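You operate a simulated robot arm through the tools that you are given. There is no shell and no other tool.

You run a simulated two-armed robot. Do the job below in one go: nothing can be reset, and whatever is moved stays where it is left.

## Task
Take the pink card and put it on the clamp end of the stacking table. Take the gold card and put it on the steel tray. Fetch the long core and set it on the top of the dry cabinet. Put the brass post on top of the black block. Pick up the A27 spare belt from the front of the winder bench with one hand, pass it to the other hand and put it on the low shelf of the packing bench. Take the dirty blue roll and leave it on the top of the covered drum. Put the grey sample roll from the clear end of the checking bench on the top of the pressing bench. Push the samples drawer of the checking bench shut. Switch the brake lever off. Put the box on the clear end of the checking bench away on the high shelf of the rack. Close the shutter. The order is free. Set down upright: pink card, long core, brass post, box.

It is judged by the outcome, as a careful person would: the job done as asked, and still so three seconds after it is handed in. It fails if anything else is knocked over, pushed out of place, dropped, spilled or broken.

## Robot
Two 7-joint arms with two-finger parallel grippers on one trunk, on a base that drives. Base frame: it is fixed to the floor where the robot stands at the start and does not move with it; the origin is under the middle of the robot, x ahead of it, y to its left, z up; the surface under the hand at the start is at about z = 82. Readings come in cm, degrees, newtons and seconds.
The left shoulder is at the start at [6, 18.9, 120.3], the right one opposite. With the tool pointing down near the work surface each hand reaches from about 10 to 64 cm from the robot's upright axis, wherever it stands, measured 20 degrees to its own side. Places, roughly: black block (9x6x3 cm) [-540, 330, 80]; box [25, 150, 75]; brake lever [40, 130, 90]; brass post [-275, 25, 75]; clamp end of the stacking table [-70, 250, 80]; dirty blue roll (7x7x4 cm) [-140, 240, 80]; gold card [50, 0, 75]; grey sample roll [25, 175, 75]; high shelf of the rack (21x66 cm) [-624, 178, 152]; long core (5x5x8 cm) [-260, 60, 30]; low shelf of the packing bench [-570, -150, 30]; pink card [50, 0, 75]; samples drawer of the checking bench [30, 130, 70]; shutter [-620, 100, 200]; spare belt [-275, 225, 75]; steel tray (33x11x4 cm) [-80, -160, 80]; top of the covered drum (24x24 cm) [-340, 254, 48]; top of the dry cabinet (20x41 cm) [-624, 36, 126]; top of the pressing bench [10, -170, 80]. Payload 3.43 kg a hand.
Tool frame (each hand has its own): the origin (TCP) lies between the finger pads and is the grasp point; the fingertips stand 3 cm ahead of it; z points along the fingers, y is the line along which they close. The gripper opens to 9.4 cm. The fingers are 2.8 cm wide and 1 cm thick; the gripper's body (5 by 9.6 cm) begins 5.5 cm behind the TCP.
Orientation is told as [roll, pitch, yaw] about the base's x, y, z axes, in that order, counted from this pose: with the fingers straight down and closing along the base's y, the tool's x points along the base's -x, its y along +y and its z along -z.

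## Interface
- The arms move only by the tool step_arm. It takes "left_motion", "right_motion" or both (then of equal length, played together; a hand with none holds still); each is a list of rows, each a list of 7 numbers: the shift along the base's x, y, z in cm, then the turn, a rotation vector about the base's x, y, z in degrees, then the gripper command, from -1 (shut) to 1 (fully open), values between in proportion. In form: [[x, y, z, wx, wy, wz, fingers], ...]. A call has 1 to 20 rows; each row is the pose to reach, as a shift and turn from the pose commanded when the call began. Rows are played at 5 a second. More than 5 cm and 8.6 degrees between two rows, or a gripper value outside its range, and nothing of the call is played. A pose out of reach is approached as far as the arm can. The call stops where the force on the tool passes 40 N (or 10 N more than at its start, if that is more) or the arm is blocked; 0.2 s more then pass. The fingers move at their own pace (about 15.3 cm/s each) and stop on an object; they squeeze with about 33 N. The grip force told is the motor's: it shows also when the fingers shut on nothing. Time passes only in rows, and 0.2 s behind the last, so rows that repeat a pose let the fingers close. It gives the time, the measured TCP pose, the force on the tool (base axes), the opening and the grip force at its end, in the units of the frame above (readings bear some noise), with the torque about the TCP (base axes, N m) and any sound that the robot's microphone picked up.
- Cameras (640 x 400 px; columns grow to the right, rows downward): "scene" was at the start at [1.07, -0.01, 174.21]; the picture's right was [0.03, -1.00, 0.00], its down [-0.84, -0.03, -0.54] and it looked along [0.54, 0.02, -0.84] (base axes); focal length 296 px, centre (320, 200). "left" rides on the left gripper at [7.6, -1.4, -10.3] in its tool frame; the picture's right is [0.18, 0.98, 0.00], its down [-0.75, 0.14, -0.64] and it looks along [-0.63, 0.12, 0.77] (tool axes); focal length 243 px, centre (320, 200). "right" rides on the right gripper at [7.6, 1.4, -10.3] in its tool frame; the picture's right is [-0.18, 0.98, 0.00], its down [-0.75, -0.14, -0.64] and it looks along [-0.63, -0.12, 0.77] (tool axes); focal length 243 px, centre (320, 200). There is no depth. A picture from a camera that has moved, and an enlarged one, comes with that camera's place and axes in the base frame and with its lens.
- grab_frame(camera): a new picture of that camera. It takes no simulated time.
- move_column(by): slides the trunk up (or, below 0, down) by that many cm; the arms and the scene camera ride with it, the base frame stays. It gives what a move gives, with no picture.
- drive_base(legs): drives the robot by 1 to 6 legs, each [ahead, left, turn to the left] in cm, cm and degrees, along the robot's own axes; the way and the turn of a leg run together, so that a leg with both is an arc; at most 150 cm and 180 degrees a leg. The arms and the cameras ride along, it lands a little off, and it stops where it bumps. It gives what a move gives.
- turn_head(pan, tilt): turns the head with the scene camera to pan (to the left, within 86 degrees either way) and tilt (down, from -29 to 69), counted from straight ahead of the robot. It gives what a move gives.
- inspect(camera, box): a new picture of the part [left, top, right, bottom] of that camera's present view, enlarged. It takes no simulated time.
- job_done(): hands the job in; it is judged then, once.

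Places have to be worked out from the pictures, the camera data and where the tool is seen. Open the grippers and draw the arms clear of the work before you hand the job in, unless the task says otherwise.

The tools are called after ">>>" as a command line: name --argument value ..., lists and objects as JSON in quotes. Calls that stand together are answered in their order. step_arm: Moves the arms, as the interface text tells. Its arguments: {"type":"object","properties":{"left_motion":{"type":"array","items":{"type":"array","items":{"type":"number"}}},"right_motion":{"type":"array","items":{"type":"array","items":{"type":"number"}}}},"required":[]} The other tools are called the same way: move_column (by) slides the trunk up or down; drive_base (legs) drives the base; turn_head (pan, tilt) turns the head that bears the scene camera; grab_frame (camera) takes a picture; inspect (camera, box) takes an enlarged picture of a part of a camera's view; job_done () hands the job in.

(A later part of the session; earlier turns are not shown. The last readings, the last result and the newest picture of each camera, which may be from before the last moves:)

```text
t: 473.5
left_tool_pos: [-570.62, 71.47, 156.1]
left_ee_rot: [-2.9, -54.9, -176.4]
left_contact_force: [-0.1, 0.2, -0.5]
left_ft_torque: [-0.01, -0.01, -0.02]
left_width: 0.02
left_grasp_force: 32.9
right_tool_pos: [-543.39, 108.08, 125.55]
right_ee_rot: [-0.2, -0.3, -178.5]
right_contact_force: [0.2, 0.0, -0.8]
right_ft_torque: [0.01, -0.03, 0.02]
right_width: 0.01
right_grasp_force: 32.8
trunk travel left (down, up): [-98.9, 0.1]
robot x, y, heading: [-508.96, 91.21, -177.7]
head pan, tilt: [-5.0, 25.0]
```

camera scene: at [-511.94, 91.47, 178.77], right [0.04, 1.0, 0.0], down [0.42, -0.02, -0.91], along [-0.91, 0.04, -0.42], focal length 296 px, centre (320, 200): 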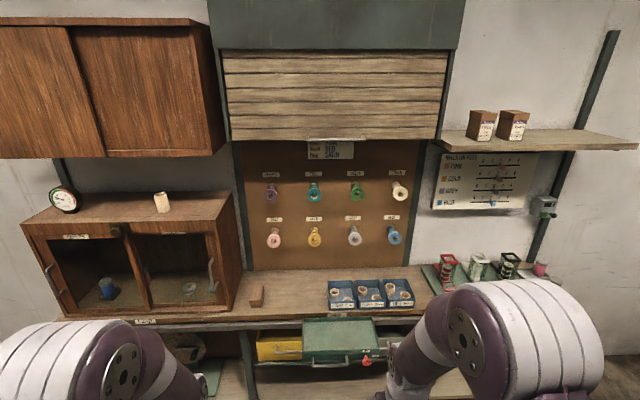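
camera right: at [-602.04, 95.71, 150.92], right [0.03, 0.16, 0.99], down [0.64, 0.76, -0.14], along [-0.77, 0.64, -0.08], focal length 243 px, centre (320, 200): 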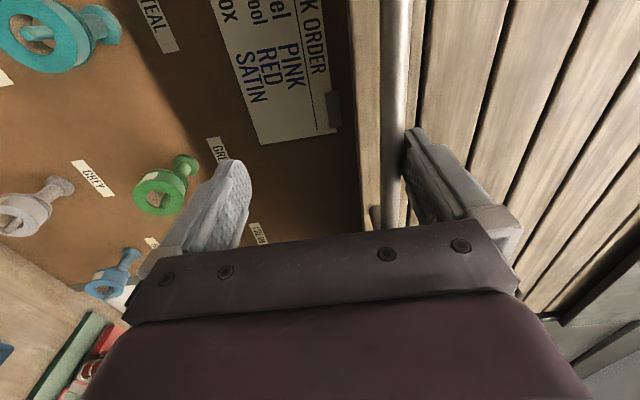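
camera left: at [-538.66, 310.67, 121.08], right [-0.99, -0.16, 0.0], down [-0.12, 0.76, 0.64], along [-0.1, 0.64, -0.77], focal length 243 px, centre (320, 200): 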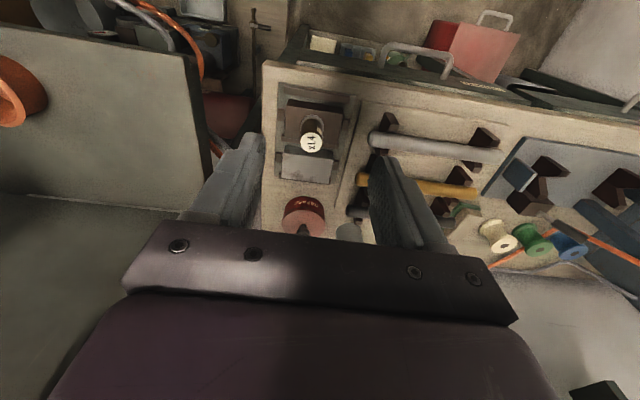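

That works without strain. I'll test 5 cm higher too, then fold the arm back.

>>> step_arm --left_motion '[[0, 0, 2.5, 0, 0, 0, -1], [0, 0, 5, 0, 0, 0, -1], [0, 0, 7.5, 0, 0, 0, -1]]'

>>> step_arm --left_motion '[[0, 0, -3, 0, 0, 0, -1], [0, 0, -6.5, 0, 0, 0, -1], [0, 0, -10, 0, 0, 0, -1], [1, 0, -13.5, 0, -7, 0, -1], [3, 0, -16.5, 0, -15, 0, -1], [5, 0, -19.5, 0, -23, 0, -1], [7, 0, -22.5, 0, -31, 0, -1], [9, 0, -25.5, 0, -39, 0, -1], [11, 0, -28.5, 0, -47, 0, -1], [14, 0, -31, 0, -55, 0, -1], [17, 0, -33.5, 0, -55, 0, -1], [21, 0, -36, 0, -55, 0, -1], [25, 0, -38, 0, -55, 0, -1]]'

```text
t: 474.3
left_tool_pos: [-570.78, 71.22, 163.48]
left_ee_rot: [-2.9, -55.0, -176.3]
left_contact_force: [-0.2, -0.2, 0.0]
left_ft_torque: [-0.02, 0.01, 0.0]
left_width: 0.0
left_grasp_force: 32.1
right_tool_pos: [-543.55, 108.13, 125.57]
right_ee_rot: [-0.1, 0.0, -178.5]
right_contact_force: [-0.1, 0.8, -0.1]
right_ft_torque: [-0.01, -0.01, 0.01]
right_width: 0.0
right_grasp_force: 32.2
trunk travel left (down, up): [-98.9, 0.1]
robot x, y, heading: [-508.45, 91.04, -177.4]
head pan, tilt: [-5.0, 25.0]
```

```text
t: 477.1
left_tool_pos: [-545.76, 71.16, 125.41]
left_ee_rot: [0.0, 0.0, -178.0]
left_contact_force: [0.2, 0.2, -0.3]
left_ft_torque: [0.01, 0.01, -0.03]
left_width: 0.0
left_grasp_force: 33.4
right_tool_pos: [-543.31, 108.09, 125.62]
right_ee_rot: [-0.1, -0.1, -178.6]
right_contact_force: [0.0, 0.4, 1.2]
right_ft_torque: [0.01, -0.01, -0.01]
right_width: 0.0
right_grasp_force: 32.3
trunk travel left (down, up): [-98.9, 0.1]
robot x, y, heading: [-508.8, 91.07, -177.4]
head pan, tilt: [-5.0, 25.0]
```

Both heights work, so a 55° grasp will do for the box. Now for the belt: I'll lower the trunk to travel height, turn north and drive back east along the south aisle.

>>> move_column --by -11.5

>>> drive_base --legs '[[0, 0, -92.6], [-118, 0, 0], [0, -150, 0]]'

```text
t: 478.5
left_tool_pos: [-545.92, 71.08, 114.08]
left_ee_rot: [0.1, 0.0, -178.0]
left_contact_force: [-0.8, 0.7, -0.5]
left_ft_torque: [0.02, 0.0, -0.01]
left_width: 0.0
left_grasp_force: 32.7
right_tool_pos: [-543.53, 107.89, 114.04]
right_ee_rot: [-0.1, -0.1, -178.6]
right_contact_force: [1.0, 0.6, -0.9]
right_ft_torque: [0.01, -0.03, -0.01]
right_width: 0.0
right_grasp_force: 32.8
trunk travel left (down, up): [-87.4, 11.6]
robot x, y, heading: [-508.71, 91.03, -177.5]
head pan, tilt: [-5.0, 25.0]
```

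```text
t: 495.7
left_tool_pos: [-375.41, 10.72, 113.97]
left_ee_rot: [-0.1, 0.0, 92.3]
left_contact_force: [-0.1, -0.1, 0.0]
left_ft_torque: [-0.03, 0.02, 0.07]
left_width: 0.02
left_grasp_force: 32.8
right_tool_pos: [-338.5, 8.56, 114.07]
right_ee_rot: [-0.1, -0.1, 91.5]
right_contact_force: [-0.2, -0.9, 0.9]
right_ft_torque: [-0.04, 0.03, 0.02]
right_width: 0.0
right_grasp_force: 32.6
trunk travel left (down, up): [-87.4, 11.6]
robot x, y, heading: [-355.64, -26.11, 92.8]
head pan, tilt: [-5.0, 25.0]
```

On course at (-356, -26). I'll straighten, go east to the aisle and then north.

>>> drive_base --legs '[[0, 0, -2.8], [0, -148, 0], [0, 0, 0.5]]'

```text
t: 503.7
left_tool_pos: [-228.42, 11.93, 114.1]
left_ee_rot: [0.0, 0.0, 90.5]
left_contact_force: [-0.1, -0.5, -0.6]
left_ft_torque: [-0.01, -0.03, -0.02]
left_width: 0.02
left_grasp_force: 33.0
right_tool_pos: [-191.69, 8.37, 114.14]
right_ee_rot: [-0.2, -0.1, 89.8]
right_contact_force: [0.8, -0.1, 0.3]
right_ft_torque: [0.02, 0.05, 0.0]
right_width: 0.01
right_grasp_force: 32.8
trunk travel left (down, up): [-87.4, 11.6]
robot x, y, heading: [-209.42, -26.08, 90.8]
head pan, tilt: [-5.0, 25.0]
```

>>> drive_base --legs '[[0, -3, -0.8], [150, 0, 0], [40, 0, 0]]'

>>> turn_head --pan 40 --tilt 45

>>> grab_frame --camera "scene"

>>> grab_frame --camera "left"

```text
t: 513.8
left_tool_pos: [-221.29, 206.06, 113.99]
left_ee_rot: [0.0, -0.2, 88.0]
left_contact_force: [0.0, 0.1, 0.1]
left_ft_torque: [0.02, 0.02, 0.02]
left_width: 0.0
left_grasp_force: 33.7
right_tool_pos: [-184.81, 201.21, 114.13]
right_ee_rot: [-0.1, -0.1, 87.5]
right_contact_force: [0.6, 0.8, 0.3]
right_ft_torque: [0.0, -0.01, -0.01]
right_width: 0.01
right_grasp_force: 33.2
trunk travel left (down, up): [-87.4, 11.6]
robot x, y, heading: [-203.98, 168.11, 88.6]
head pan, tilt: [-5.0, 25.0]
```

```text
t: 514.9
left_tool_pos: [-221.22, 206.32, 113.96]
left_ee_rot: [0.0, 0.0, 88.1]
left_contact_force: [0.0, -0.4, 0.2]
left_ft_torque: [-0.01, 0.01, 0.02]
left_width: 0.01
left_grasp_force: 33.1
right_tool_pos: [-184.71, 201.29, 114.18]
right_ee_rot: [-0.2, -0.1, 87.5]
right_contact_force: [-0.8, -0.5, 0.5]
right_ft_torque: [0.01, -0.01, -0.02]
right_width: 0.0
right_grasp_force: 33.4
trunk travel left (down, up): [-87.4, 11.6]
robot x, y, heading: [-203.84, 167.85, 88.5]
head pan, tilt: [40.0, 45.0]
```

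```text
taken
camera scene: at [-209.1, 167.97, 175.72], right [0.78, 0.62, 0.0], down [0.44, -0.55, -0.71], along [-0.44, 0.55, -0.71], focal length 296 px, centre (320, 200)
```

scene: 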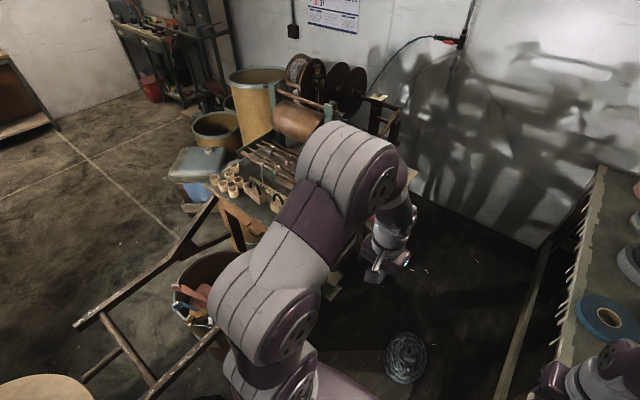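

```text
taken
camera left: at [-220.21, 198.57, 124.18], right [-0.99, -0.15, 0.0], down [-0.12, 0.76, 0.64], along [-0.1, 0.64, -0.77], focal length 243 px, centre (320, 200)
```

left: 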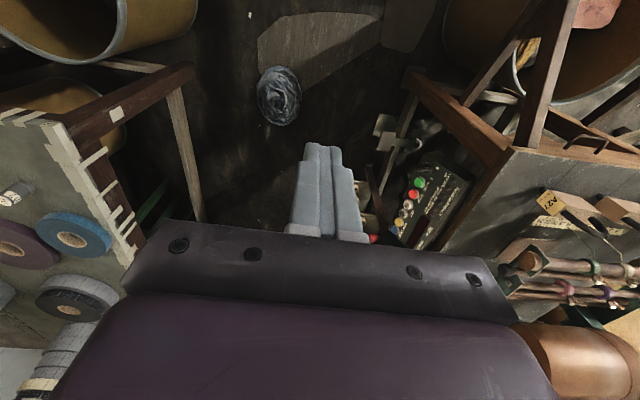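

The left camera sees a tagged belt on the winder bench corner. I'll zoom in to read the tag.

>>> inspect --camera "left" --box '[520, 170, 640, 260]'

```text
4.44 times, centred on (580, 215) of left
camera zoom: at [-220.21, 198.57, 124.18], right [-0.99, -0.15, 0.0], down [-0.12, 0.76, 0.64], along [-0.1, 0.64, -0.77], focal length 1078 px, centre (-836, 133)
```

zoom: 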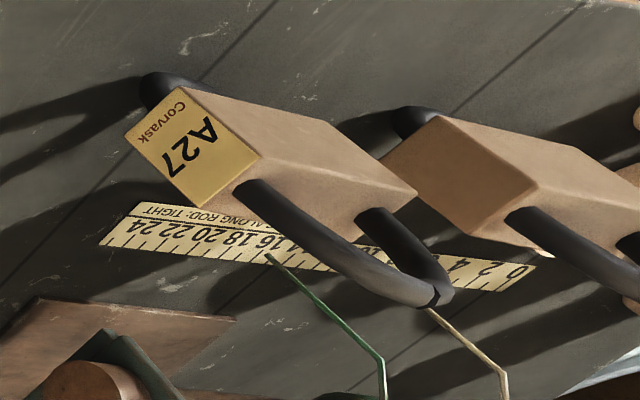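

The tag on the nearer belt reads A27, and it stands at about (-274, 223) with its black loop upward. I'll move a little closer, to about (-222, 178), so the left arm can take the loop from above.

>>> drive_base --legs '[[0, 18, 1.5], [9, 0, 0]]'

>>> grab_frame --camera "left"

>>> grab_frame --camera "scene"

```text
t: 517.1
left_tool_pos: [-240.61, 214.57, 114.05]
left_ee_rot: [-0.1, -0.1, 90.1]
left_contact_force: [0.3, 0.1, 0.1]
left_ft_torque: [0.01, 0.01, -0.05]
left_width: 0.0
left_grasp_force: 32.9
right_tool_pos: [-203.8, 210.7, 114.15]
right_ee_rot: [-0.2, -0.1, 89.4]
right_contact_force: [-0.2, -0.2, -0.9]
right_ft_torque: [-0.01, -0.04, 0.0]
right_width: 0.0
right_grasp_force: 32.7
trunk travel left (down, up): [-87.4, 11.6]
robot x, y, heading: [-221.68, 176.94, 90.4]
head pan, tilt: [40.0, 45.0]
```

```text
taken
camera left: at [-239.21, 206.93, 124.22], right [-0.98, -0.19, 0.0], down [-0.14, 0.75, 0.64], along [-0.12, 0.63, -0.77], focal length 243 px, centre (320, 200)
```

left: 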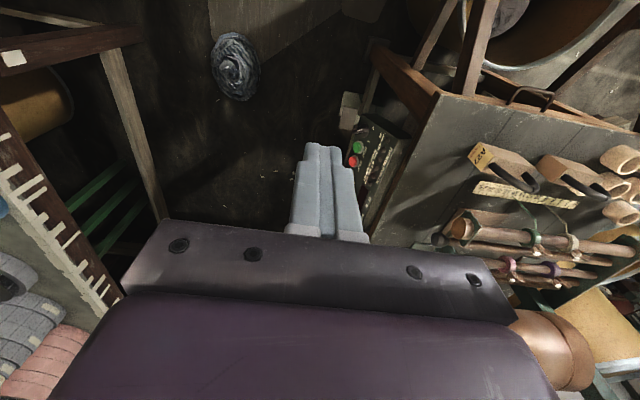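

```text
taken
camera scene: at [-227.13, 176.64, 175.72], right [0.76, 0.65, 0.0], down [0.46, -0.54, -0.71], along [-0.46, 0.54, -0.71], focal length 296 px, centre (320, 200)
```

scene: 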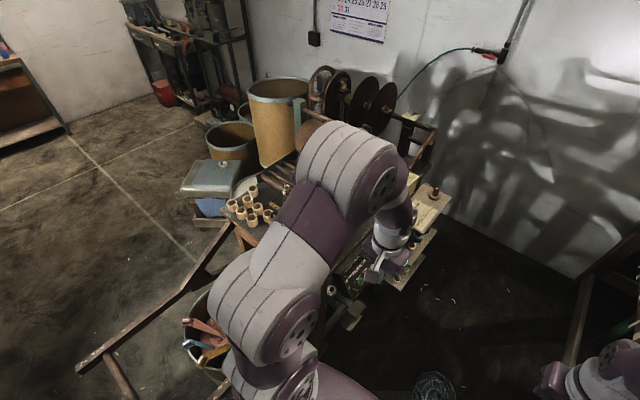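

>>> inspect --camera "left" --box '[440, 120, 640, 245]'

```text
3.20 times, centred on (540, 182) of left
camera zoom: at [-239.21, 206.93, 124.22], right [-0.98, -0.19, 0.0], down [-0.14, 0.75, 0.64], along [-0.12, 0.63, -0.77], focal length 776 px, centre (-384, 256)
```

zoom: 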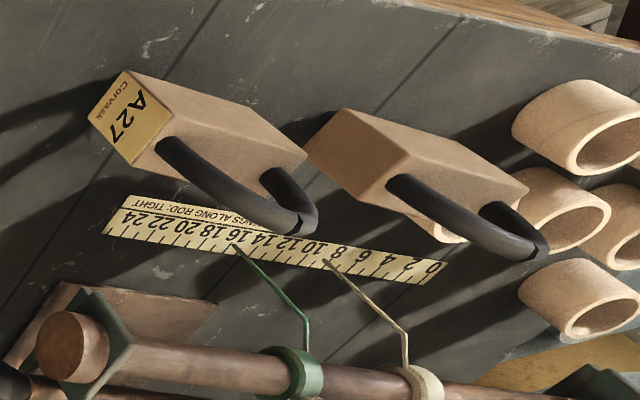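

The A27 block spans x -277 to -269 at y 222, its top is at z 90.7, and the loop's apex is at (-273.4, 222, 96). I'll yaw the left hand 90° so it closes across the loop, then move above it.

>>> step_arm --left_motion '[[0, 0, 1, 0, 0, 8.2, -1], [0, 0, 2, 0, 0, 16.4, -1], [0, 0, 2, 0, 0, 24.6, -1], [0, 0, 2, 0, 0, 32.8, -1], [0, 0, 2, 0, 0, 41, -1], [-2, 0, 2, 0, 0, 49.2, -1], [-5, 1, 2, 0, 0, 57.4, -1], [-8, 1.5, 2, 0, 0, 65.6, 0], [-12, 2.5, 2, 0, 0, 73.8, 0.06], [-16, 3.5, 2, 0, 0, 82, 0.06], [-20, 4.5, 2, 0, 0, 90, 0.06]]'

>>> grab_frame --camera "left"

>>> grab_frame --camera "scene"

```text
t: 519.5
left_tool_pos: [-260.76, 219.16, 115.86]
left_ee_rot: [0.1, 0.0, -179.8]
left_contact_force: [-0.2, 0.4, 0.2]
left_ft_torque: [0.0, 0.01, -0.02]
left_width: 4.99
left_grasp_force: 0.0
right_tool_pos: [-203.92, 211.07, 114.18]
right_ee_rot: [-0.1, -0.1, 89.4]
right_contact_force: [-0.8, -0.9, -0.5]
right_ft_torque: [-0.02, -0.01, -0.01]
right_width: 0.0
right_grasp_force: 33.1
trunk travel left (down, up): [-87.4, 11.6]
robot x, y, heading: [-221.59, 177.42, 90.5]
head pan, tilt: [40.0, 45.0]
```

```text
taken
camera left: at [-253.15, 220.77, 126.03], right [0.19, -0.98, 0.0], down [-0.75, -0.14, 0.64], along [-0.63, -0.12, -0.77], focal length 243 px, centre (320, 200)
```

left: 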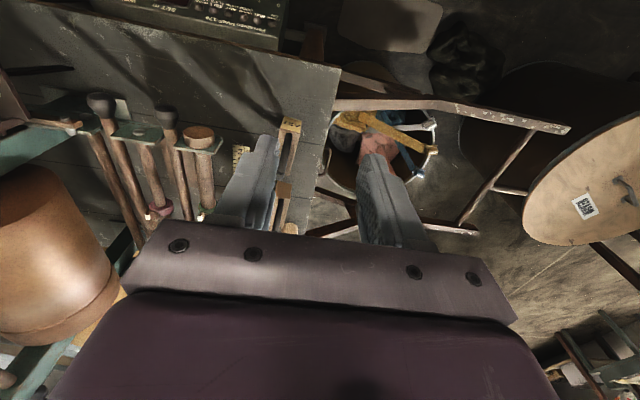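

```text
taken
camera scene: at [-227.23, 176.98, 175.71], right [0.76, 0.65, 0.0], down [0.46, -0.54, -0.71], along [-0.46, 0.54, -0.71], focal length 296 px, centre (320, 200)
```

scene: 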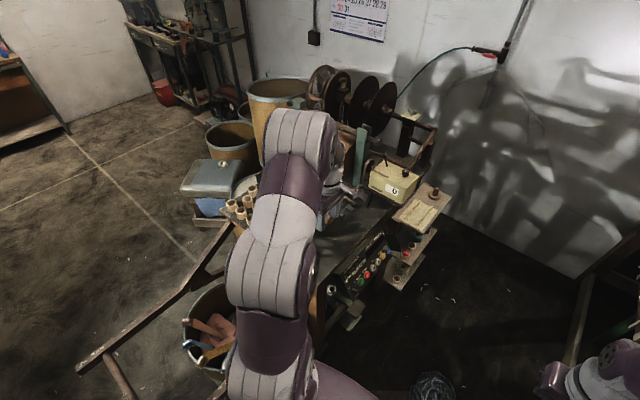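

>>> inspect --camera "left" --box '[230, 100, 350, 240]'

```text
2.86 times, centred on (290, 170) of left
camera zoom: at [-253.15, 220.77, 126.03], right [0.19, -0.98, 0.0], down [-0.75, -0.14, 0.64], along [-0.63, -0.12, -0.77], focal length 693 px, centre (406, 286)
```

zoom: 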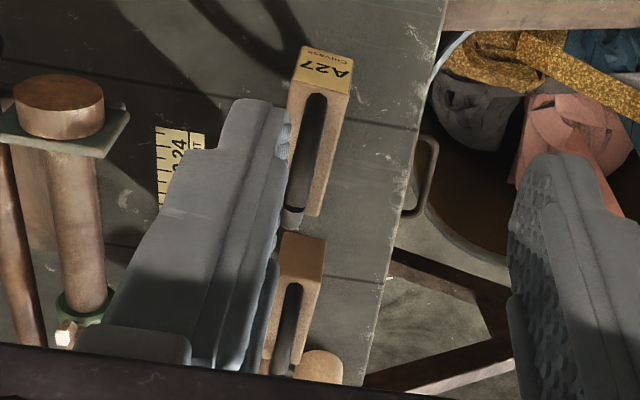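

The loop lies at y 222.5. I'll move horizontally over it, check, then come down.

>>> step_arm --left_motion '[[-4.2, 1.1, 0, 0, 0, 0, 0.06], [-8.4, 2.3, -1, 0, 0, 0, 0.06], [-12.6, 3.4, -3, 0, 0, 0, 0.06], [-12.6, 3.4, -7, 0, 0, 0, 0.06], [-12.6, 3.4, -11, 0, 0, 0, 0.06]]'

>>> inspect --camera "left" --box '[220, 20, 420, 240]'

```text
t: 520.7
left_tool_pos: [-273.21, 222.71, 104.77]
left_ee_rot: [0.0, -0.1, -179.9]
left_contact_force: [-1.0, -0.4, -0.3]
left_ft_torque: [0.03, 0.03, 0.01]
left_width: 5.01
left_grasp_force: 0.1
right_tool_pos: [-203.85, 210.98, 114.22]
right_ee_rot: [0.0, -0.1, 89.4]
right_contact_force: [0.3, 0.9, 0.7]
right_ft_torque: [-0.04, -0.05, -0.01]
right_width: 0.02
right_grasp_force: 33.1
trunk travel left (down, up): [-87.4, 11.6]
robot x, y, heading: [-221.86, 177.15, 90.6]
head pan, tilt: [40.0, 45.0]
```

```text
1.82 times, centred on (320, 130) of left
camera zoom: at [-265.58, 224.18, 114.99], right [0.19, -0.98, 0.0], down [-0.75, -0.14, 0.64], along [-0.63, -0.12, -0.77], focal length 441 px, centre (320, 327)
```

zoom: 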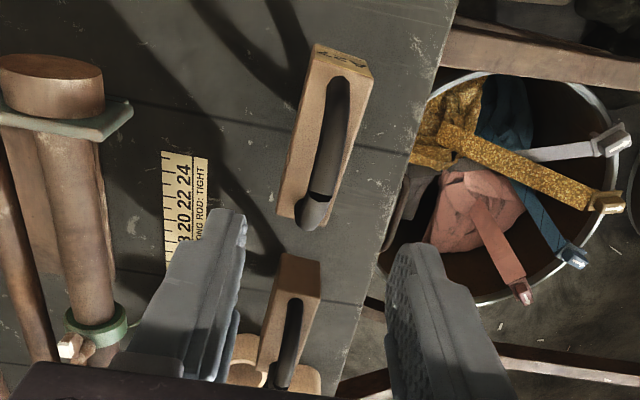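

Well aligned. I'll lower 9.5 cm so the fingers straddle the loop, and close.

>>> step_arm --left_motion '[[0, -0.1, -3, 0, 0, 0, 0.06], [0, -0.1, -6, 0, 0, 0, 0.06], [0, -0.1, -9.5, 0, 0, 0, 0.06], [0, -0.1, -9.5, 0, 0, 0, 0.06], [0, -0.1, -9.5, 0, 0, 0, -1], [0, -0.1, -9.5, 0, 0, 0, -1], [0, -0.1, -9.5, 0, 0, 0, -1]]'

>>> grab_frame --camera "left"

```text
t: 522.3
left_tool_pos: [-272.76, 222.61, 95.46]
left_ee_rot: [-0.1, 0.0, -179.9]
left_contact_force: [0.1, -1.0, -0.9]
left_ft_torque: [0.01, 0.01, 0.02]
left_width: 1.79
left_grasp_force: 33.3
right_tool_pos: [-203.71, 211.06, 114.18]
right_ee_rot: [-0.1, 0.0, 89.4]
right_contact_force: [0.8, 0.3, -0.6]
right_ft_torque: [0.0, 0.0, 0.0]
right_width: 0.01
right_grasp_force: 33.0
trunk travel left (down, up): [-87.4, 11.6]
robot x, y, heading: [-221.59, 176.98, 90.6]
head pan, tilt: [40.0, 45.0]
```

```text
taken
camera left: at [-265.23, 224.07, 105.58], right [0.19, -0.98, 0.0], down [-0.75, -0.14, 0.64], along [-0.63, -0.12, -0.77], focal length 243 px, centre (320, 200)
```

left: 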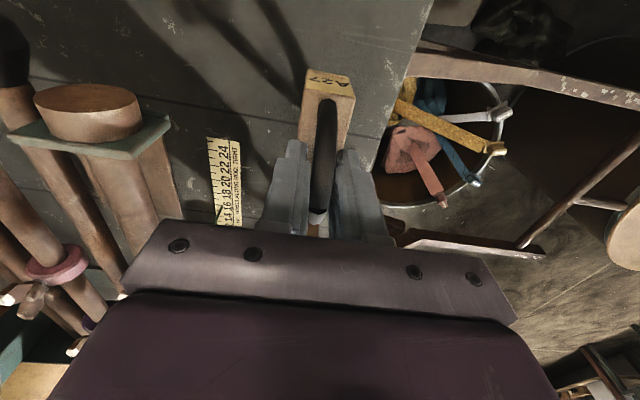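

The loop is gripped at 1.8 cm. I'll lift it straight up and look.

>>> step_arm --left_motion '[[0, 0, 2, 0, 0, 0, -1], [0, 0, 5, 0, 0, 0, -1], [0, 0, 9, 0, 0, 0, -1], [0, 0, 13, 0, 0, 0, -1], [1, 0, 17, 0, 0, 0, -1], [3, -1, 20, 0, 0, 0, -1], [6, -2, 22, 0, 0, 0, -1]]'

>>> grab_frame --camera "left"

```text
t: 523.9
left_tool_pos: [-266.82, 220.64, 117.64]
left_ee_rot: [-0.1, 0.0, -180.0]
left_contact_force: [-0.1, -0.3, -0.9]
left_ft_torque: [0.0, 0.02, -0.01]
left_width: 1.78
left_grasp_force: 33.4
right_tool_pos: [-203.71, 211.0, 114.18]
right_ee_rot: [0.0, -0.2, 89.5]
right_contact_force: [-0.3, -0.1, -0.3]
right_ft_torque: [0.02, -0.04, -0.01]
right_width: 0.01
right_grasp_force: 33.3
trunk travel left (down, up): [-87.4, 11.6]
robot x, y, heading: [-221.6, 176.66, 90.5]
head pan, tilt: [40.0, 45.0]
```

```text
taken
camera left: at [-259.22, 222.1, 127.81], right [0.18, -0.98, 0.0], down [-0.75, -0.14, 0.64], along [-0.63, -0.12, -0.77], focal length 243 px, centre (320, 200)
```

left: 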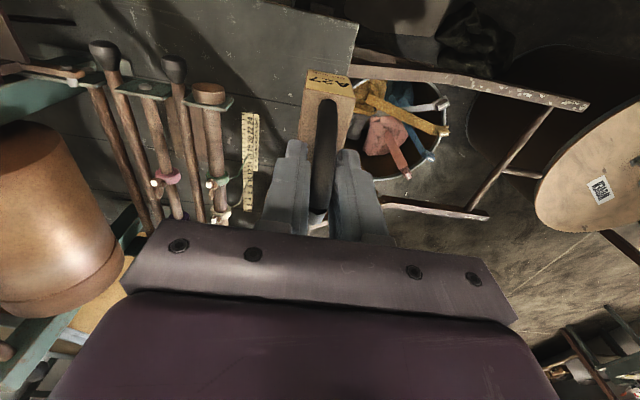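

The A27 belt is in the left hand. I'll back out of the gap first to have free air for passing it to the right hand.

>>> step_arm --left_motion '[[4, -1, 1, 0, 0, -8, -1], [8, -2, 1, 0, 0, -16, -1], [12, -3, 1, 0, 0, -24, -1], [16, -3, 1, 0, 0, -32, -1], [20, -3, 1, 0, 0, -40, -1], [23, -3, 1, 0, 0, -48, -1], [25, -3, 1, 0, 0, -56, -1], [26, -3, 1, 0, 0, -64, -1], [27, -3, 1, 0, 0, -72, -1], [28, -3, 1, 0, 0, -80, -1], [29, -3, 1, 0, 0, -88, -1]]'

>>> drive_base --legs '[[-45, 0, 0], [0, -8, 0]]'

>>> turn_head --pan 0 --tilt 40

>>> grab_frame --camera "scene"

```text
t: 526.3
left_tool_pos: [-238.22, 217.57, 118.5]
left_ee_rot: [-0.1, 0.0, 91.9]
left_contact_force: [0.0, -0.3, -1.1]
left_ft_torque: [0.0, 0.03, 0.01]
left_width: 1.81
left_grasp_force: 33.5
right_tool_pos: [-203.76, 210.85, 114.15]
right_ee_rot: [-0.1, -0.1, 89.3]
right_contact_force: [-0.3, 1.1, -0.7]
right_ft_torque: [-0.02, 0.02, -0.05]
right_width: 0.02
right_grasp_force: 32.9
trunk travel left (down, up): [-87.4, 11.6]
robot x, y, heading: [-222.02, 176.89, 90.5]
head pan, tilt: [40.0, 45.0]
```

```text
t: 529.8
left_tool_pos: [-229.75, 171.25, 118.58]
left_ee_rot: [0.0, 0.0, 91.2]
left_contact_force: [-0.9, 0.7, -1.5]
left_ft_torque: [-0.01, -0.04, -0.04]
left_width: 1.78
left_grasp_force: 32.7
right_tool_pos: [-195.49, 164.21, 114.06]
right_ee_rot: [-0.2, 0.0, 88.4]
right_contact_force: [-0.7, -0.2, -0.1]
right_ft_torque: [0.02, 0.0, -0.02]
right_width: 0.0
right_grasp_force: 33.2
trunk travel left (down, up): [-87.4, 11.6]
robot x, y, heading: [-213.84, 130.48, 89.9]
head pan, tilt: [40.0, 45.0]
```

```text
t: 530.9
left_tool_pos: [-229.68, 171.42, 118.48]
left_ee_rot: [0.1, 0.0, 91.1]
left_contact_force: [0.6, -0.2, -1.7]
left_ft_torque: [-0.02, 0.0, 0.03]
left_width: 1.77
left_grasp_force: 33.6
right_tool_pos: [-195.3, 164.13, 114.11]
right_ee_rot: [-0.1, -0.1, 88.4]
right_contact_force: [0.1, 0.6, -0.1]
right_ft_torque: [0.0, -0.02, 0.04]
right_width: 0.01
right_grasp_force: 33.1
trunk travel left (down, up): [-87.4, 11.6]
robot x, y, heading: [-213.84, 130.34, 89.4]
head pan, tilt: [0.0, 40.0]
```

```text
taken
camera scene: at [-213.98, 132.7, 176.44], right [1.0, -0.01, 0.0], down [0.0, -0.64, -0.77], along [0.01, 0.77, -0.64], focal length 296 px, centre (320, 200)
```

scene: 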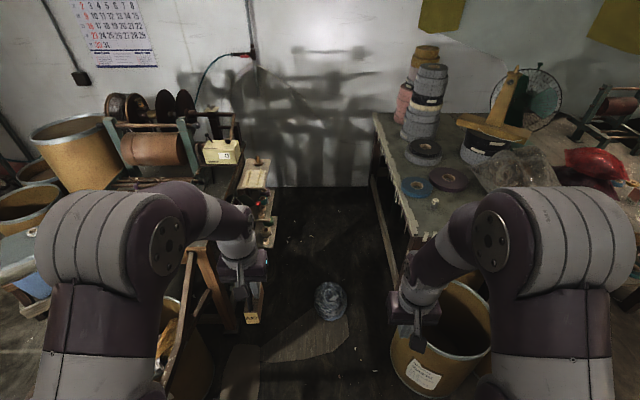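

Now the left hand carries the belt to the middle in front of me, at about rel (54, 0) and z 108.

>>> step_arm --left_motion '[[3.2, 2.6, -2, 0, 0, 0, -1], [6.4, 5.2, -4, 0, 0, 0, -1], [9.7, 7.9, -6, 0, 0, 0, -1], [12.9, 10.5, -8, 0, 0, 0, -1], [16.1, 13.1, -10.5, 0, 0, 0, -1]]'

>>> step_arm --right_motion '[[0, 3.5, -3, 0, 0, 0, 0], [0, 7, -6, 0, 0, 0, 1], [0, 10.5, -9, 0, 0, 0, 1], [0, 14, -12, 0, 0, 0, 1], [0, 16.5, -14, 8, 0, 0, 1], [0, 17.5, -16, 16, 0, 0, 1], [0, 18, -18, 24, 0, 0, 1], [0, 18.5, -20, 32, 0, 0, 1], [0, 18.5, -22, 40, 0, 0, 1], [0, 18.5, -24, 48, 0, 0, 1], [0, 18.5, -26, 56, 0, 0, 1], [0, 18.5, -27, 60, 0, 0, 1]]'

>>> grab_frame --camera "scene"

>>> grab_frame --camera "right"

```text
t: 532.0
left_tool_pos: [-213.47, 184.3, 108.01]
left_ee_rot: [0.1, 0.1, 91.0]
left_contact_force: [-0.3, 0.4, -1.2]
left_ft_torque: [-0.05, 0.0, 0.03]
left_width: 1.78
left_grasp_force: 32.5
right_tool_pos: [-195.06, 164.3, 114.02]
right_ee_rot: [0.0, 0.0, 88.5]
right_contact_force: [-0.2, -0.1, 0.8]
right_ft_torque: [-0.01, 0.04, 0.0]
right_width: 0.01
right_grasp_force: 33.1
trunk travel left (down, up): [-87.4, 11.6]
robot x, y, heading: [-213.75, 130.22, 89.3]
head pan, tilt: [0.0, 40.0]
```

```text
t: 534.6
left_tool_pos: [-213.51, 184.12, 108.03]
left_ee_rot: [0.0, 0.1, 91.1]
left_contact_force: [0.1, -0.4, -0.7]
left_ft_torque: [-0.01, 0.01, 0.02]
left_width: 1.79
left_grasp_force: 32.8
right_tool_pos: [-195.18, 182.61, 86.98]
right_ee_rot: [2.7, -60.1, 86.8]
right_contact_force: [0.3, 0.5, 0.7]
right_ft_torque: [0.02, 0.04, -0.05]
right_width: 9.41
right_grasp_force: 0.0
trunk travel left (down, up): [-87.4, 11.6]
robot x, y, heading: [-213.67, 130.69, 89.5]
head pan, tilt: [0.0, 40.0]
```

```text
taken
camera scene: at [-213.76, 132.7, 176.45], right [1.0, -0.01, 0.0], down [-0.01, -0.64, -0.77], along [0.01, 0.77, -0.64], focal length 296 px, centre (320, 200)
```

scene: 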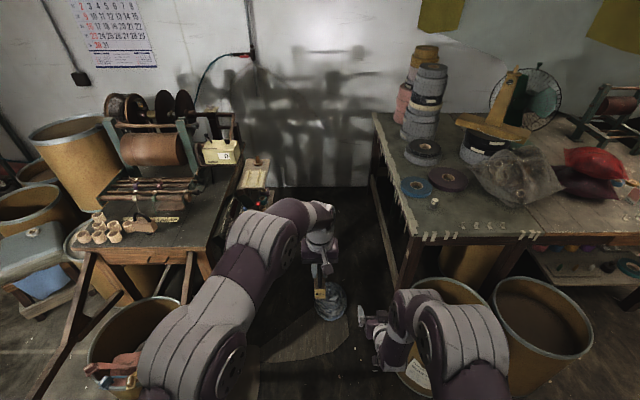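

```text
taken
camera right: at [-196.81, 169.94, 85.45], right [-0.98, 0.11, 0.18], down [0.16, -0.18, 0.97], along [0.14, 0.98, 0.16], focal length 243 px, centre (320, 200)
```

right: 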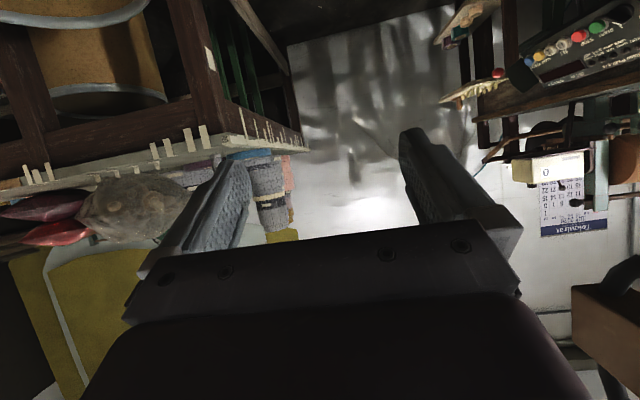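

The right hand is level at 60° and lower right of the belt. I'll slide it sideways until it's directly under the belt.

>>> step_arm --right_motion '[[-4.6, 0, 0, 0, 0, 0, 1], [-9.2, 0, 0, 0, 0, 0, 1], [-13.8, 0, 0, 0, 0, 0, 1], [-18.3, 0, 0, 0, 0, 0, 1]]'

>>> grab_frame --camera "right"

>>> inspect --camera "scene" --box '[240, 180, 400, 400]'

```text
t: 535.6
left_tool_pos: [-213.78, 184.26, 108.11]
left_ee_rot: [0.0, 0.0, 91.1]
left_contact_force: [-0.2, -0.1, -1.2]
left_ft_torque: [-0.01, -0.05, 0.02]
left_width: 1.76
left_grasp_force: 32.9
right_tool_pos: [-213.89, 182.51, 86.99]
right_ee_rot: [2.6, -60.0, 86.9]
right_contact_force: [0.4, 0.3, -0.6]
right_ft_torque: [0.0, 0.01, 0.02]
right_width: 9.4
right_grasp_force: 0.1
trunk travel left (down, up): [-87.4, 11.6]
robot x, y, heading: [-213.82, 130.75, 89.6]
head pan, tilt: [0.0, 40.0]
```

```text
taken
camera right: at [-215.51, 169.82, 85.55], right [-0.98, 0.11, 0.18], down [0.16, -0.18, 0.97], along [0.14, 0.98, 0.16], focal length 243 px, centre (320, 200)
```

right: 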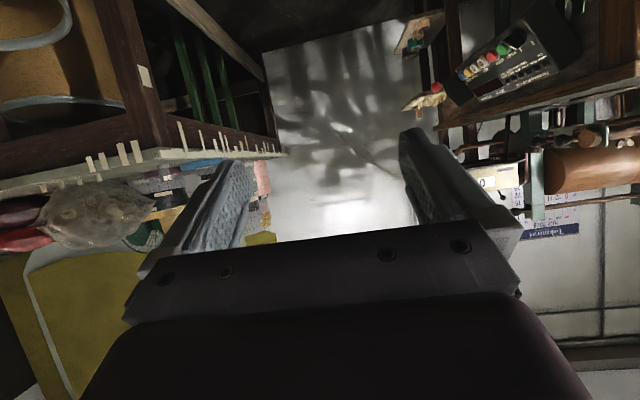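

```text
1.82 times, centred on (320, 290) of scene
camera zoom: at [-214.02, 132.67, 176.45], right [1.0, -0.01, 0.0], down [0.0, -0.64, -0.77], along [0.01, 0.77, -0.64], focal length 537 px, centre (320, 36)
```

zoom: 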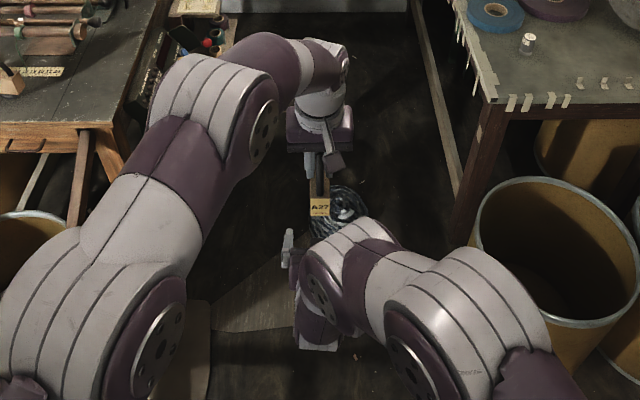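

The right camera can't see up past its own palm, so I'll use the left camera to check alignment.

>>> grab_frame --camera "left"

```text
taken
camera left: at [-212.19, 176.61, 118.2], right [-0.98, -0.2, 0.0], down [-0.16, 0.75, 0.64], along [-0.13, 0.63, -0.77], focal length 243 px, centre (320, 200)
```

left: 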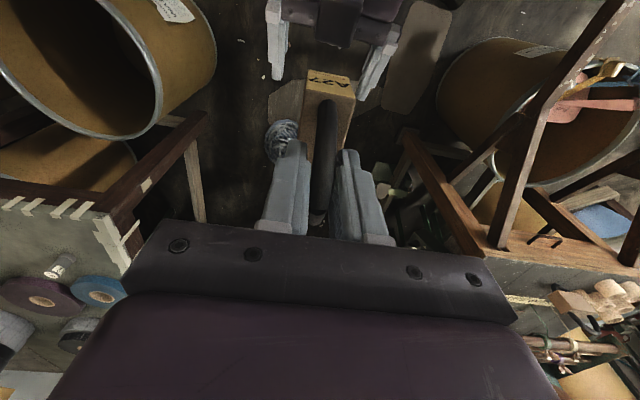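

The right fingers straddle the block's path evenly. I'll raise the right hand 13 cm so they come up on both sides of the block.

>>> step_arm --right_motion '[[0, 0, 2.6, 0, 0, 0, 1], [0, 0, 5.2, 0, 0, 0, 1], [0, 0, 7.8, 0, 0, 0, 1], [0, 0, 10.4, 0, 0, 0, 1], [0, 0, 12.8, 0, 0, 0, 1]]'

>>> grab_frame --camera "left"

>>> grab_frame --camera "right"

```text
t: 536.9
left_tool_pos: [-213.58, 184.09, 108.1]
left_ee_rot: [-0.1, -0.1, 91.1]
left_contact_force: [0.6, 0.2, -0.8]
left_ft_torque: [0.01, 0.01, 0.01]
left_width: 1.78
left_grasp_force: 33.4
right_tool_pos: [-213.4, 182.45, 100.07]
right_ee_rot: [2.6, -60.1, 86.9]
right_contact_force: [0.6, -0.8, 0.0]
right_ft_torque: [-0.01, -0.01, 0.0]
right_width: 9.39
right_grasp_force: 0.1
trunk travel left (down, up): [-87.4, 11.6]
robot x, y, heading: [-214.31, 130.68, 89.8]
head pan, tilt: [0.0, 40.0]
```

```text
taken
camera left: at [-212.03, 176.59, 118.2], right [-0.98, -0.2, 0.0], down [-0.16, 0.75, 0.64], along [-0.13, 0.63, -0.77], focal length 243 px, centre (320, 200)
```

left: 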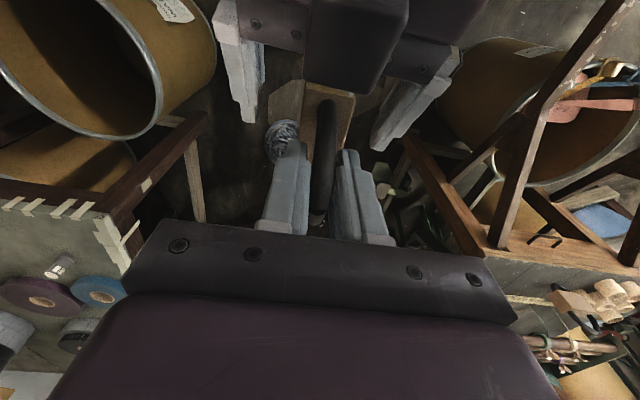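

```text
taken
camera right: at [-215.09, 169.82, 98.55], right [-0.98, 0.11, 0.18], down [0.16, -0.18, 0.97], along [0.14, 0.98, 0.16], focal length 243 px, centre (320, 200)
```

right: 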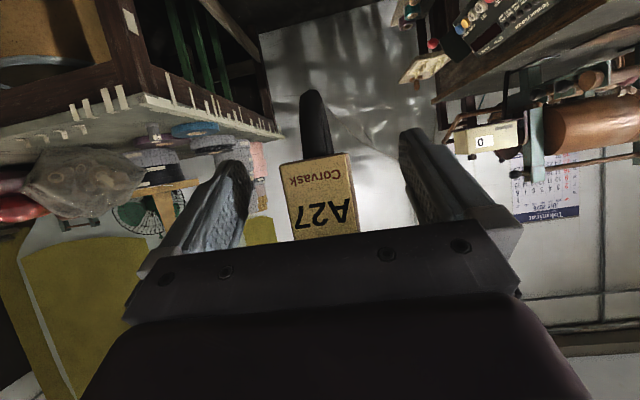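

The label A27 sits centred between the right fingers. I'll close the right hand on the block while the left still holds the loop.

>>> step_arm --right_motion '[[0, 0, 0, 0, 0, 0, 0.3], [0, 0, 0, 0, 0, 0, -0.2], [0, 0, 0, 0, 0, 0, -1], [0, 0, 0, 0, 0, 0, -1], [0, 0, 0, 0, 0, 0, -1]]'

>>> grab_frame --camera "right"

```text
t: 538.0
left_tool_pos: [-213.5, 184.26, 107.89]
left_ee_rot: [-0.1, 0.0, 91.1]
left_contact_force: [7.4, 0.8, -3.0]
left_ft_torque: [0.14, 0.05, -0.24]
left_width: 1.79
left_grasp_force: 32.6
right_tool_pos: [-213.54, 182.38, 100.03]
right_ee_rot: [2.6, -60.1, 86.9]
right_contact_force: [-7.6, -0.6, 2.0]
right_ft_torque: [-0.07, -0.62, 0.34]
right_width: 3.63
right_grasp_force: 32.8
trunk travel left (down, up): [-87.4, 11.6]
robot x, y, heading: [-213.74, 130.4, 89.5]
head pan, tilt: [0.0, 40.0]
```

```text
taken
camera right: at [-215.13, 169.88, 98.54], right [-0.98, 0.11, 0.18], down [0.16, -0.18, 0.97], along [0.14, 0.98, 0.16], focal length 243 px, centre (320, 200)
```

right: 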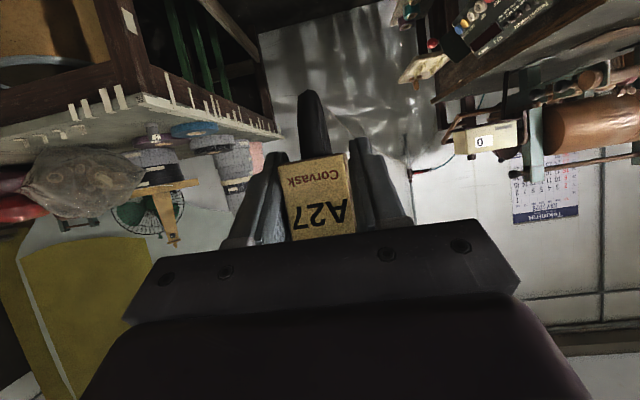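

The right hand holds the block at 3.6 cm. I'll open the left hand and lift it away from the loop.

>>> step_arm --left_motion '[[0, 0, 0, 0, 0, 0, -0.5], [0, 0, 0, 0, 0, 0, 0.1], [0, 0, 0, 0, 0, 0, 0.4], [0, 0, 2, 0, 0, 0, 0.4], [0, 0, 5, 0, 0, 0, 0.4], [0, 0, 9, 0, 0, 0, 0.4], [-2, -2, 13, 0, 0, 0, 0.4], [-5, -4, 16, 0, 0, 0, 0.4]]'

>>> grab_frame --camera "left"

>>> grab_frame --camera "right"

```text
t: 539.9
left_tool_pos: [-219.23, 178.66, 121.96]
left_ee_rot: [-0.2, 0.0, 91.1]
left_contact_force: [-0.2, -0.1, 0.5]
left_ft_torque: [0.03, -0.03, -0.01]
left_width: 6.58
left_grasp_force: 0.1
left hand out of reach, approached as far as the arm can: row 6, 7, 8
right_tool_pos: [-213.53, 182.6, 99.93]
right_ee_rot: [2.5, -60.0, 86.9]
right_contact_force: [0.1, 0.3, -0.1]
right_ft_torque: [-0.01, 0.0, -0.01]
right_width: 3.6
right_grasp_force: 32.9
trunk travel left (down, up): [-87.4, 11.6]
robot x, y, heading: [-214.14, 130.3, 89.2]
head pan, tilt: [0.0, 40.0]
```

```text
taken
camera left: at [-217.69, 171.11, 132.14], right [-0.98, -0.2, 0.0], down [-0.16, 0.75, 0.64], along [-0.13, 0.63, -0.77], focal length 243 px, centre (320, 200)
```

left: 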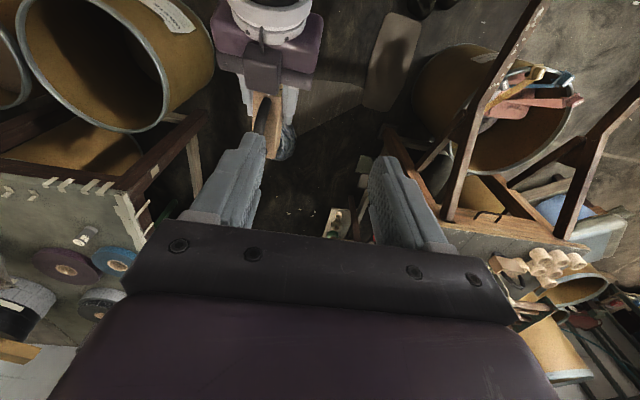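

```text
taken
camera right: at [-215.19, 169.82, 98.54], right [-0.98, 0.11, 0.18], down [0.16, -0.18, 0.97], along [0.14, 0.98, 0.16], focal length 243 px, centre (320, 200)
```

right: 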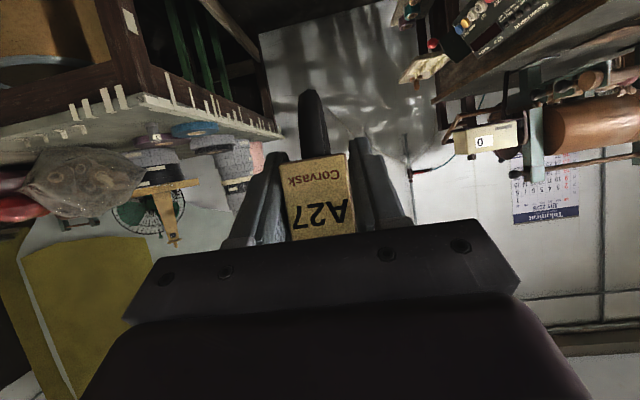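

The handover is done: the belt is in the right hand alone. I'll move both hands apart, then un-tilt the right for travel.

>>> step_arm --left_motion '[[-3, -2, 0, 0, 0, 0, 0], [-6, -4, -1, 0, 0, 0, -1], [-9, -7, -3, 0, 0, 0, -1], [-12, -10, -5, 0, 0, 0, -1], [-12, -12, -7, 0, 0, 0, -1]]' --right_motion '[[4, 0, 0, 0, 0, 0, -1], [8, 0, 0, 0, 0, 0, -1], [12, 0, 0, 0, 0, 0, -1], [16, 0, 0, 0, 0, 0, -1], [18, 0, 0, 0, 0, 0, -1]]'

>>> step_arm --right_motion '[[0, 1, 0, -8, 0, 0, -1], [0, 1, 0, -16, 0, 0, -1], [0, 1, 1, -24, 0, 0, -1], [0, 1, 2, -32, 0, 0, -1], [0, 0.5, 4, -40, 0, 0, -1], [0, 0, 6, -48, 0, 0, -1], [0, -1, 8, -56, 0, 0, -1], [0, -3, 10, -60, 0, 0, -1], [0, -7, 12, -60, 0, 0, -1], [0, -11, 13, -60, 0, 0, -1], [0, -15, 14, -60, 0, 0, -1]]'

>>> grab_frame --camera "right"

```text
t: 541.0
left_tool_pos: [-231.0, 166.67, 114.79]
left_ee_rot: [0.1, -0.1, 91.0]
left_contact_force: [-0.2, -0.9, -0.1]
left_ft_torque: [0.0, 0.02, 0.01]
left_width: 0.0
left_grasp_force: 32.6
right_tool_pos: [-195.59, 182.68, 99.83]
right_ee_rot: [2.8, -60.0, 86.8]
right_contact_force: [-1.0, -0.5, 0.2]
right_ft_torque: [-0.08, 0.0, 0.0]
right_width: 3.58
right_grasp_force: 32.7
trunk travel left (down, up): [-87.4, 11.6]
robot x, y, heading: [-213.59, 130.26, 89.6]
head pan, tilt: [0.0, 40.0]
```

```text
t: 543.5
left_tool_pos: [-230.92, 166.64, 114.96]
left_ee_rot: [0.0, -0.1, 91.1]
left_contact_force: [-0.2, -0.1, -0.6]
left_ft_torque: [0.01, 0.02, -0.01]
left_width: 0.0
left_grasp_force: 33.0
right_tool_pos: [-195.52, 167.48, 113.79]
right_ee_rot: [-0.1, -0.1, 88.4]
right_contact_force: [-0.5, -0.7, -1.2]
right_ft_torque: [-0.02, -0.02, -0.01]
right_width: 3.57
right_grasp_force: 33.0
right hand out of reach, approached as far as the arm can: row 5, 6
trunk travel left (down, up): [-87.4, 11.6]
robot x, y, heading: [-213.9, 130.49, 89.5]
head pan, tilt: [0.0, 40.0]
```

```text
taken
camera right: at [-197.21, 159.96, 124.02], right [-0.98, 0.21, 0.0], down [0.16, 0.75, 0.64], along [0.14, 0.63, -0.77], focal length 243 px, centre (320, 200)
```

right: 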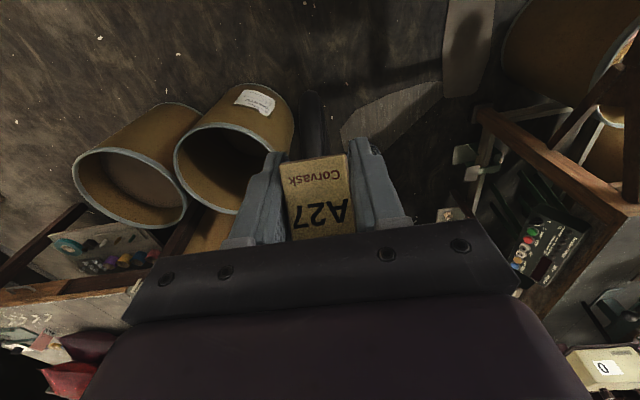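

The belt is secure in the right hand. Next the box: I'll turn east and drive to the checking bench.

>>> drive_base --legs '[[0, 0, -89.6], [150, 0, 0], [15, 5, 0]]'

>>> turn_head --pan 10 --tilt 40

>>> grab_frame --camera "scene"

```text
t: 555.7
left_tool_pos: [-10.84, 151.98, 114.99]
left_ee_rot: [0.0, -0.2, 0.3]
left_contact_force: [0.1, 0.1, -0.2]
left_ft_torque: [-0.02, 0.0, -0.02]
left_width: 0.01
left_grasp_force: 32.9
right_tool_pos: [-10.38, 116.5, 113.89]
right_ee_rot: [0.0, -0.1, -2.4]
right_contact_force: [0.0, 0.4, -0.4]
right_ft_torque: [0.02, 0.0, 0.03]
right_width: 3.58
right_grasp_force: 33.1
trunk travel left (down, up): [-87.4, 11.6]
robot x, y, heading: [-47.24, 135.31, -1.2]
head pan, tilt: [0.0, 40.0]
```

```text
t: 556.4
left_tool_pos: [-10.59, 152.07, 114.87]
left_ee_rot: [0.0, 0.0, 0.3]
left_contact_force: [-0.4, 0.7, 0.3]
left_ft_torque: [-0.01, 0.02, 0.02]
left_width: 0.0
left_grasp_force: 33.3
right_tool_pos: [-10.04, 116.53, 113.81]
right_ee_rot: [-0.1, 0.0, -2.3]
right_contact_force: [-0.2, -0.7, -0.8]
right_ft_torque: [0.0, 0.01, 0.03]
right_width: 3.56
right_grasp_force: 32.5
trunk travel left (down, up): [-87.4, 11.6]
robot x, y, heading: [-47.21, 135.39, -1.2]
head pan, tilt: [10.0, 40.0]
```

```text
taken
camera scene: at [-44.54, 136.69, 176.44], right [0.15, -0.99, 0.0], down [-0.64, -0.1, -0.77], along [0.76, 0.12, -0.64], focal length 296 px, centre (320, 200)
```

scene: 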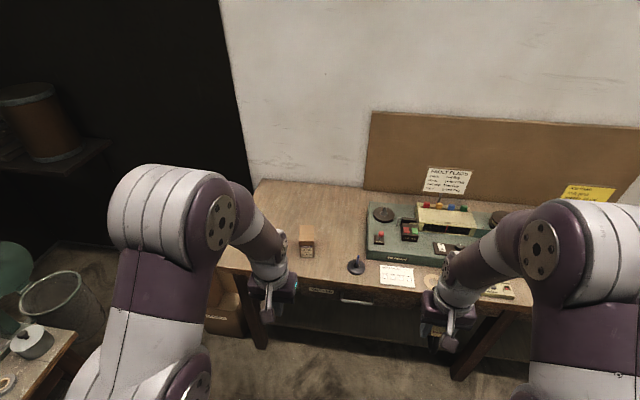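

The box is in view and the arm is clear. I'll lower the trunk 12 cm, extend the left hand with a 7.4° yaw to match the box, then tilt it 55° before the bench edge.

>>> move_column --by -12

>>> step_arm --left_motion '[[4, 0, -0.5, 0, 0, 2.5, -1], [8, 0, -1, 0, 0, 5, -1], [12, 0, -1.5, 0, 0, 7.4, 0], [16, 0, -2, 0, 0, 7.4, 1]]'

>>> step_arm --left_motion '[[1, 0, 0, 1.1, -7.9, 0, 1], [1.5, 0, 0, 2.1, -15.9, 0, 1], [2, 0, 0, 3.2, -23.8, 0, 1], [2, 0, 0, 4.3, -31.7, 0, 1], [2, 0, 0, 5.4, -39.6, 0, 1], [2, 0, 0, 6.4, -47.6, 0, 1], [2, 0, 0, 7.4, -54.5, 0, 1]]'

>>> grab_frame --camera "left"

```text
t: 557.9
left_tool_pos: [-10.59, 152.08, 102.88]
left_ee_rot: [-0.1, 0.1, 0.2]
left_contact_force: [0.7, 0.1, 0.1]
left_ft_torque: [0.0, -0.03, -0.01]
left_width: 0.0
left_grasp_force: 33.0
right_tool_pos: [-10.16, 116.63, 101.8]
right_ee_rot: [-0.1, -0.2, -2.5]
right_contact_force: [0.7, 0.2, -1.1]
right_ft_torque: [-0.03, 0.01, 0.0]
right_width: 3.61
right_grasp_force: 32.9
trunk travel left (down, up): [-75.4, 23.6]
robot x, y, heading: [-47.47, 135.31, -1.3]
head pan, tilt: [10.0, 40.0]
```

```text
t: 558.9
left_tool_pos: [5.85, 152.01, 100.75]
left_ee_rot: [0.0, 0.0, 7.7]
left_contact_force: [0.5, 0.4, 0.7]
left_ft_torque: [0.02, 0.03, -0.03]
left_width: 9.42
left_grasp_force: 0.1
right_tool_pos: [-10.0, 116.65, 101.68]
right_ee_rot: [-0.2, 0.1, -2.4]
right_contact_force: [0.3, 0.2, -0.4]
right_ft_torque: [0.01, 0.03, -0.02]
right_width: 3.59
right_grasp_force: 32.9
trunk travel left (down, up): [-75.4, 23.6]
robot x, y, heading: [-47.35, 135.14, -1.3]
head pan, tilt: [10.0, 40.0]
```

```text
t: 560.5
left_tool_pos: [7.34, 153.01, 100.49]
left_ee_rot: [3.3, -49.9, 7.1]
left_contact_force: [0.1, -0.3, -0.7]
left_ft_torque: [0.01, -0.01, 0.0]
left_width: 9.39
left_grasp_force: 0.1
left hand out of reach, approached as far as the arm can: row 7
right_tool_pos: [-10.06, 116.54, 101.69]
right_ee_rot: [-0.1, 0.1, -2.4]
right_contact_force: [-0.7, -0.1, -1.8]
right_ft_torque: [0.04, 0.03, -0.01]
right_width: 3.56
right_grasp_force: 33.2
trunk travel left (down, up): [-75.4, 23.6]
robot x, y, heading: [-47.04, 135.48, -1.6]
head pan, tilt: [10.0, 40.0]
```

```text
taken
camera left: at [-5.05, 149.46, 101.17], right [-0.28, 0.95, -0.1], down [-0.02, 0.1, 0.99], along [0.96, 0.28, -0.01], focal length 243 px, centre (320, 200)
```

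left: 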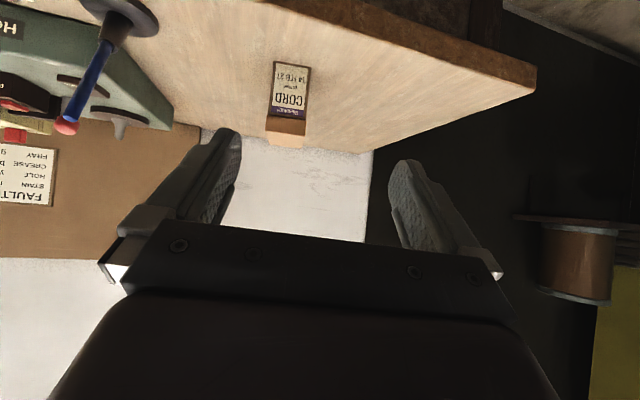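

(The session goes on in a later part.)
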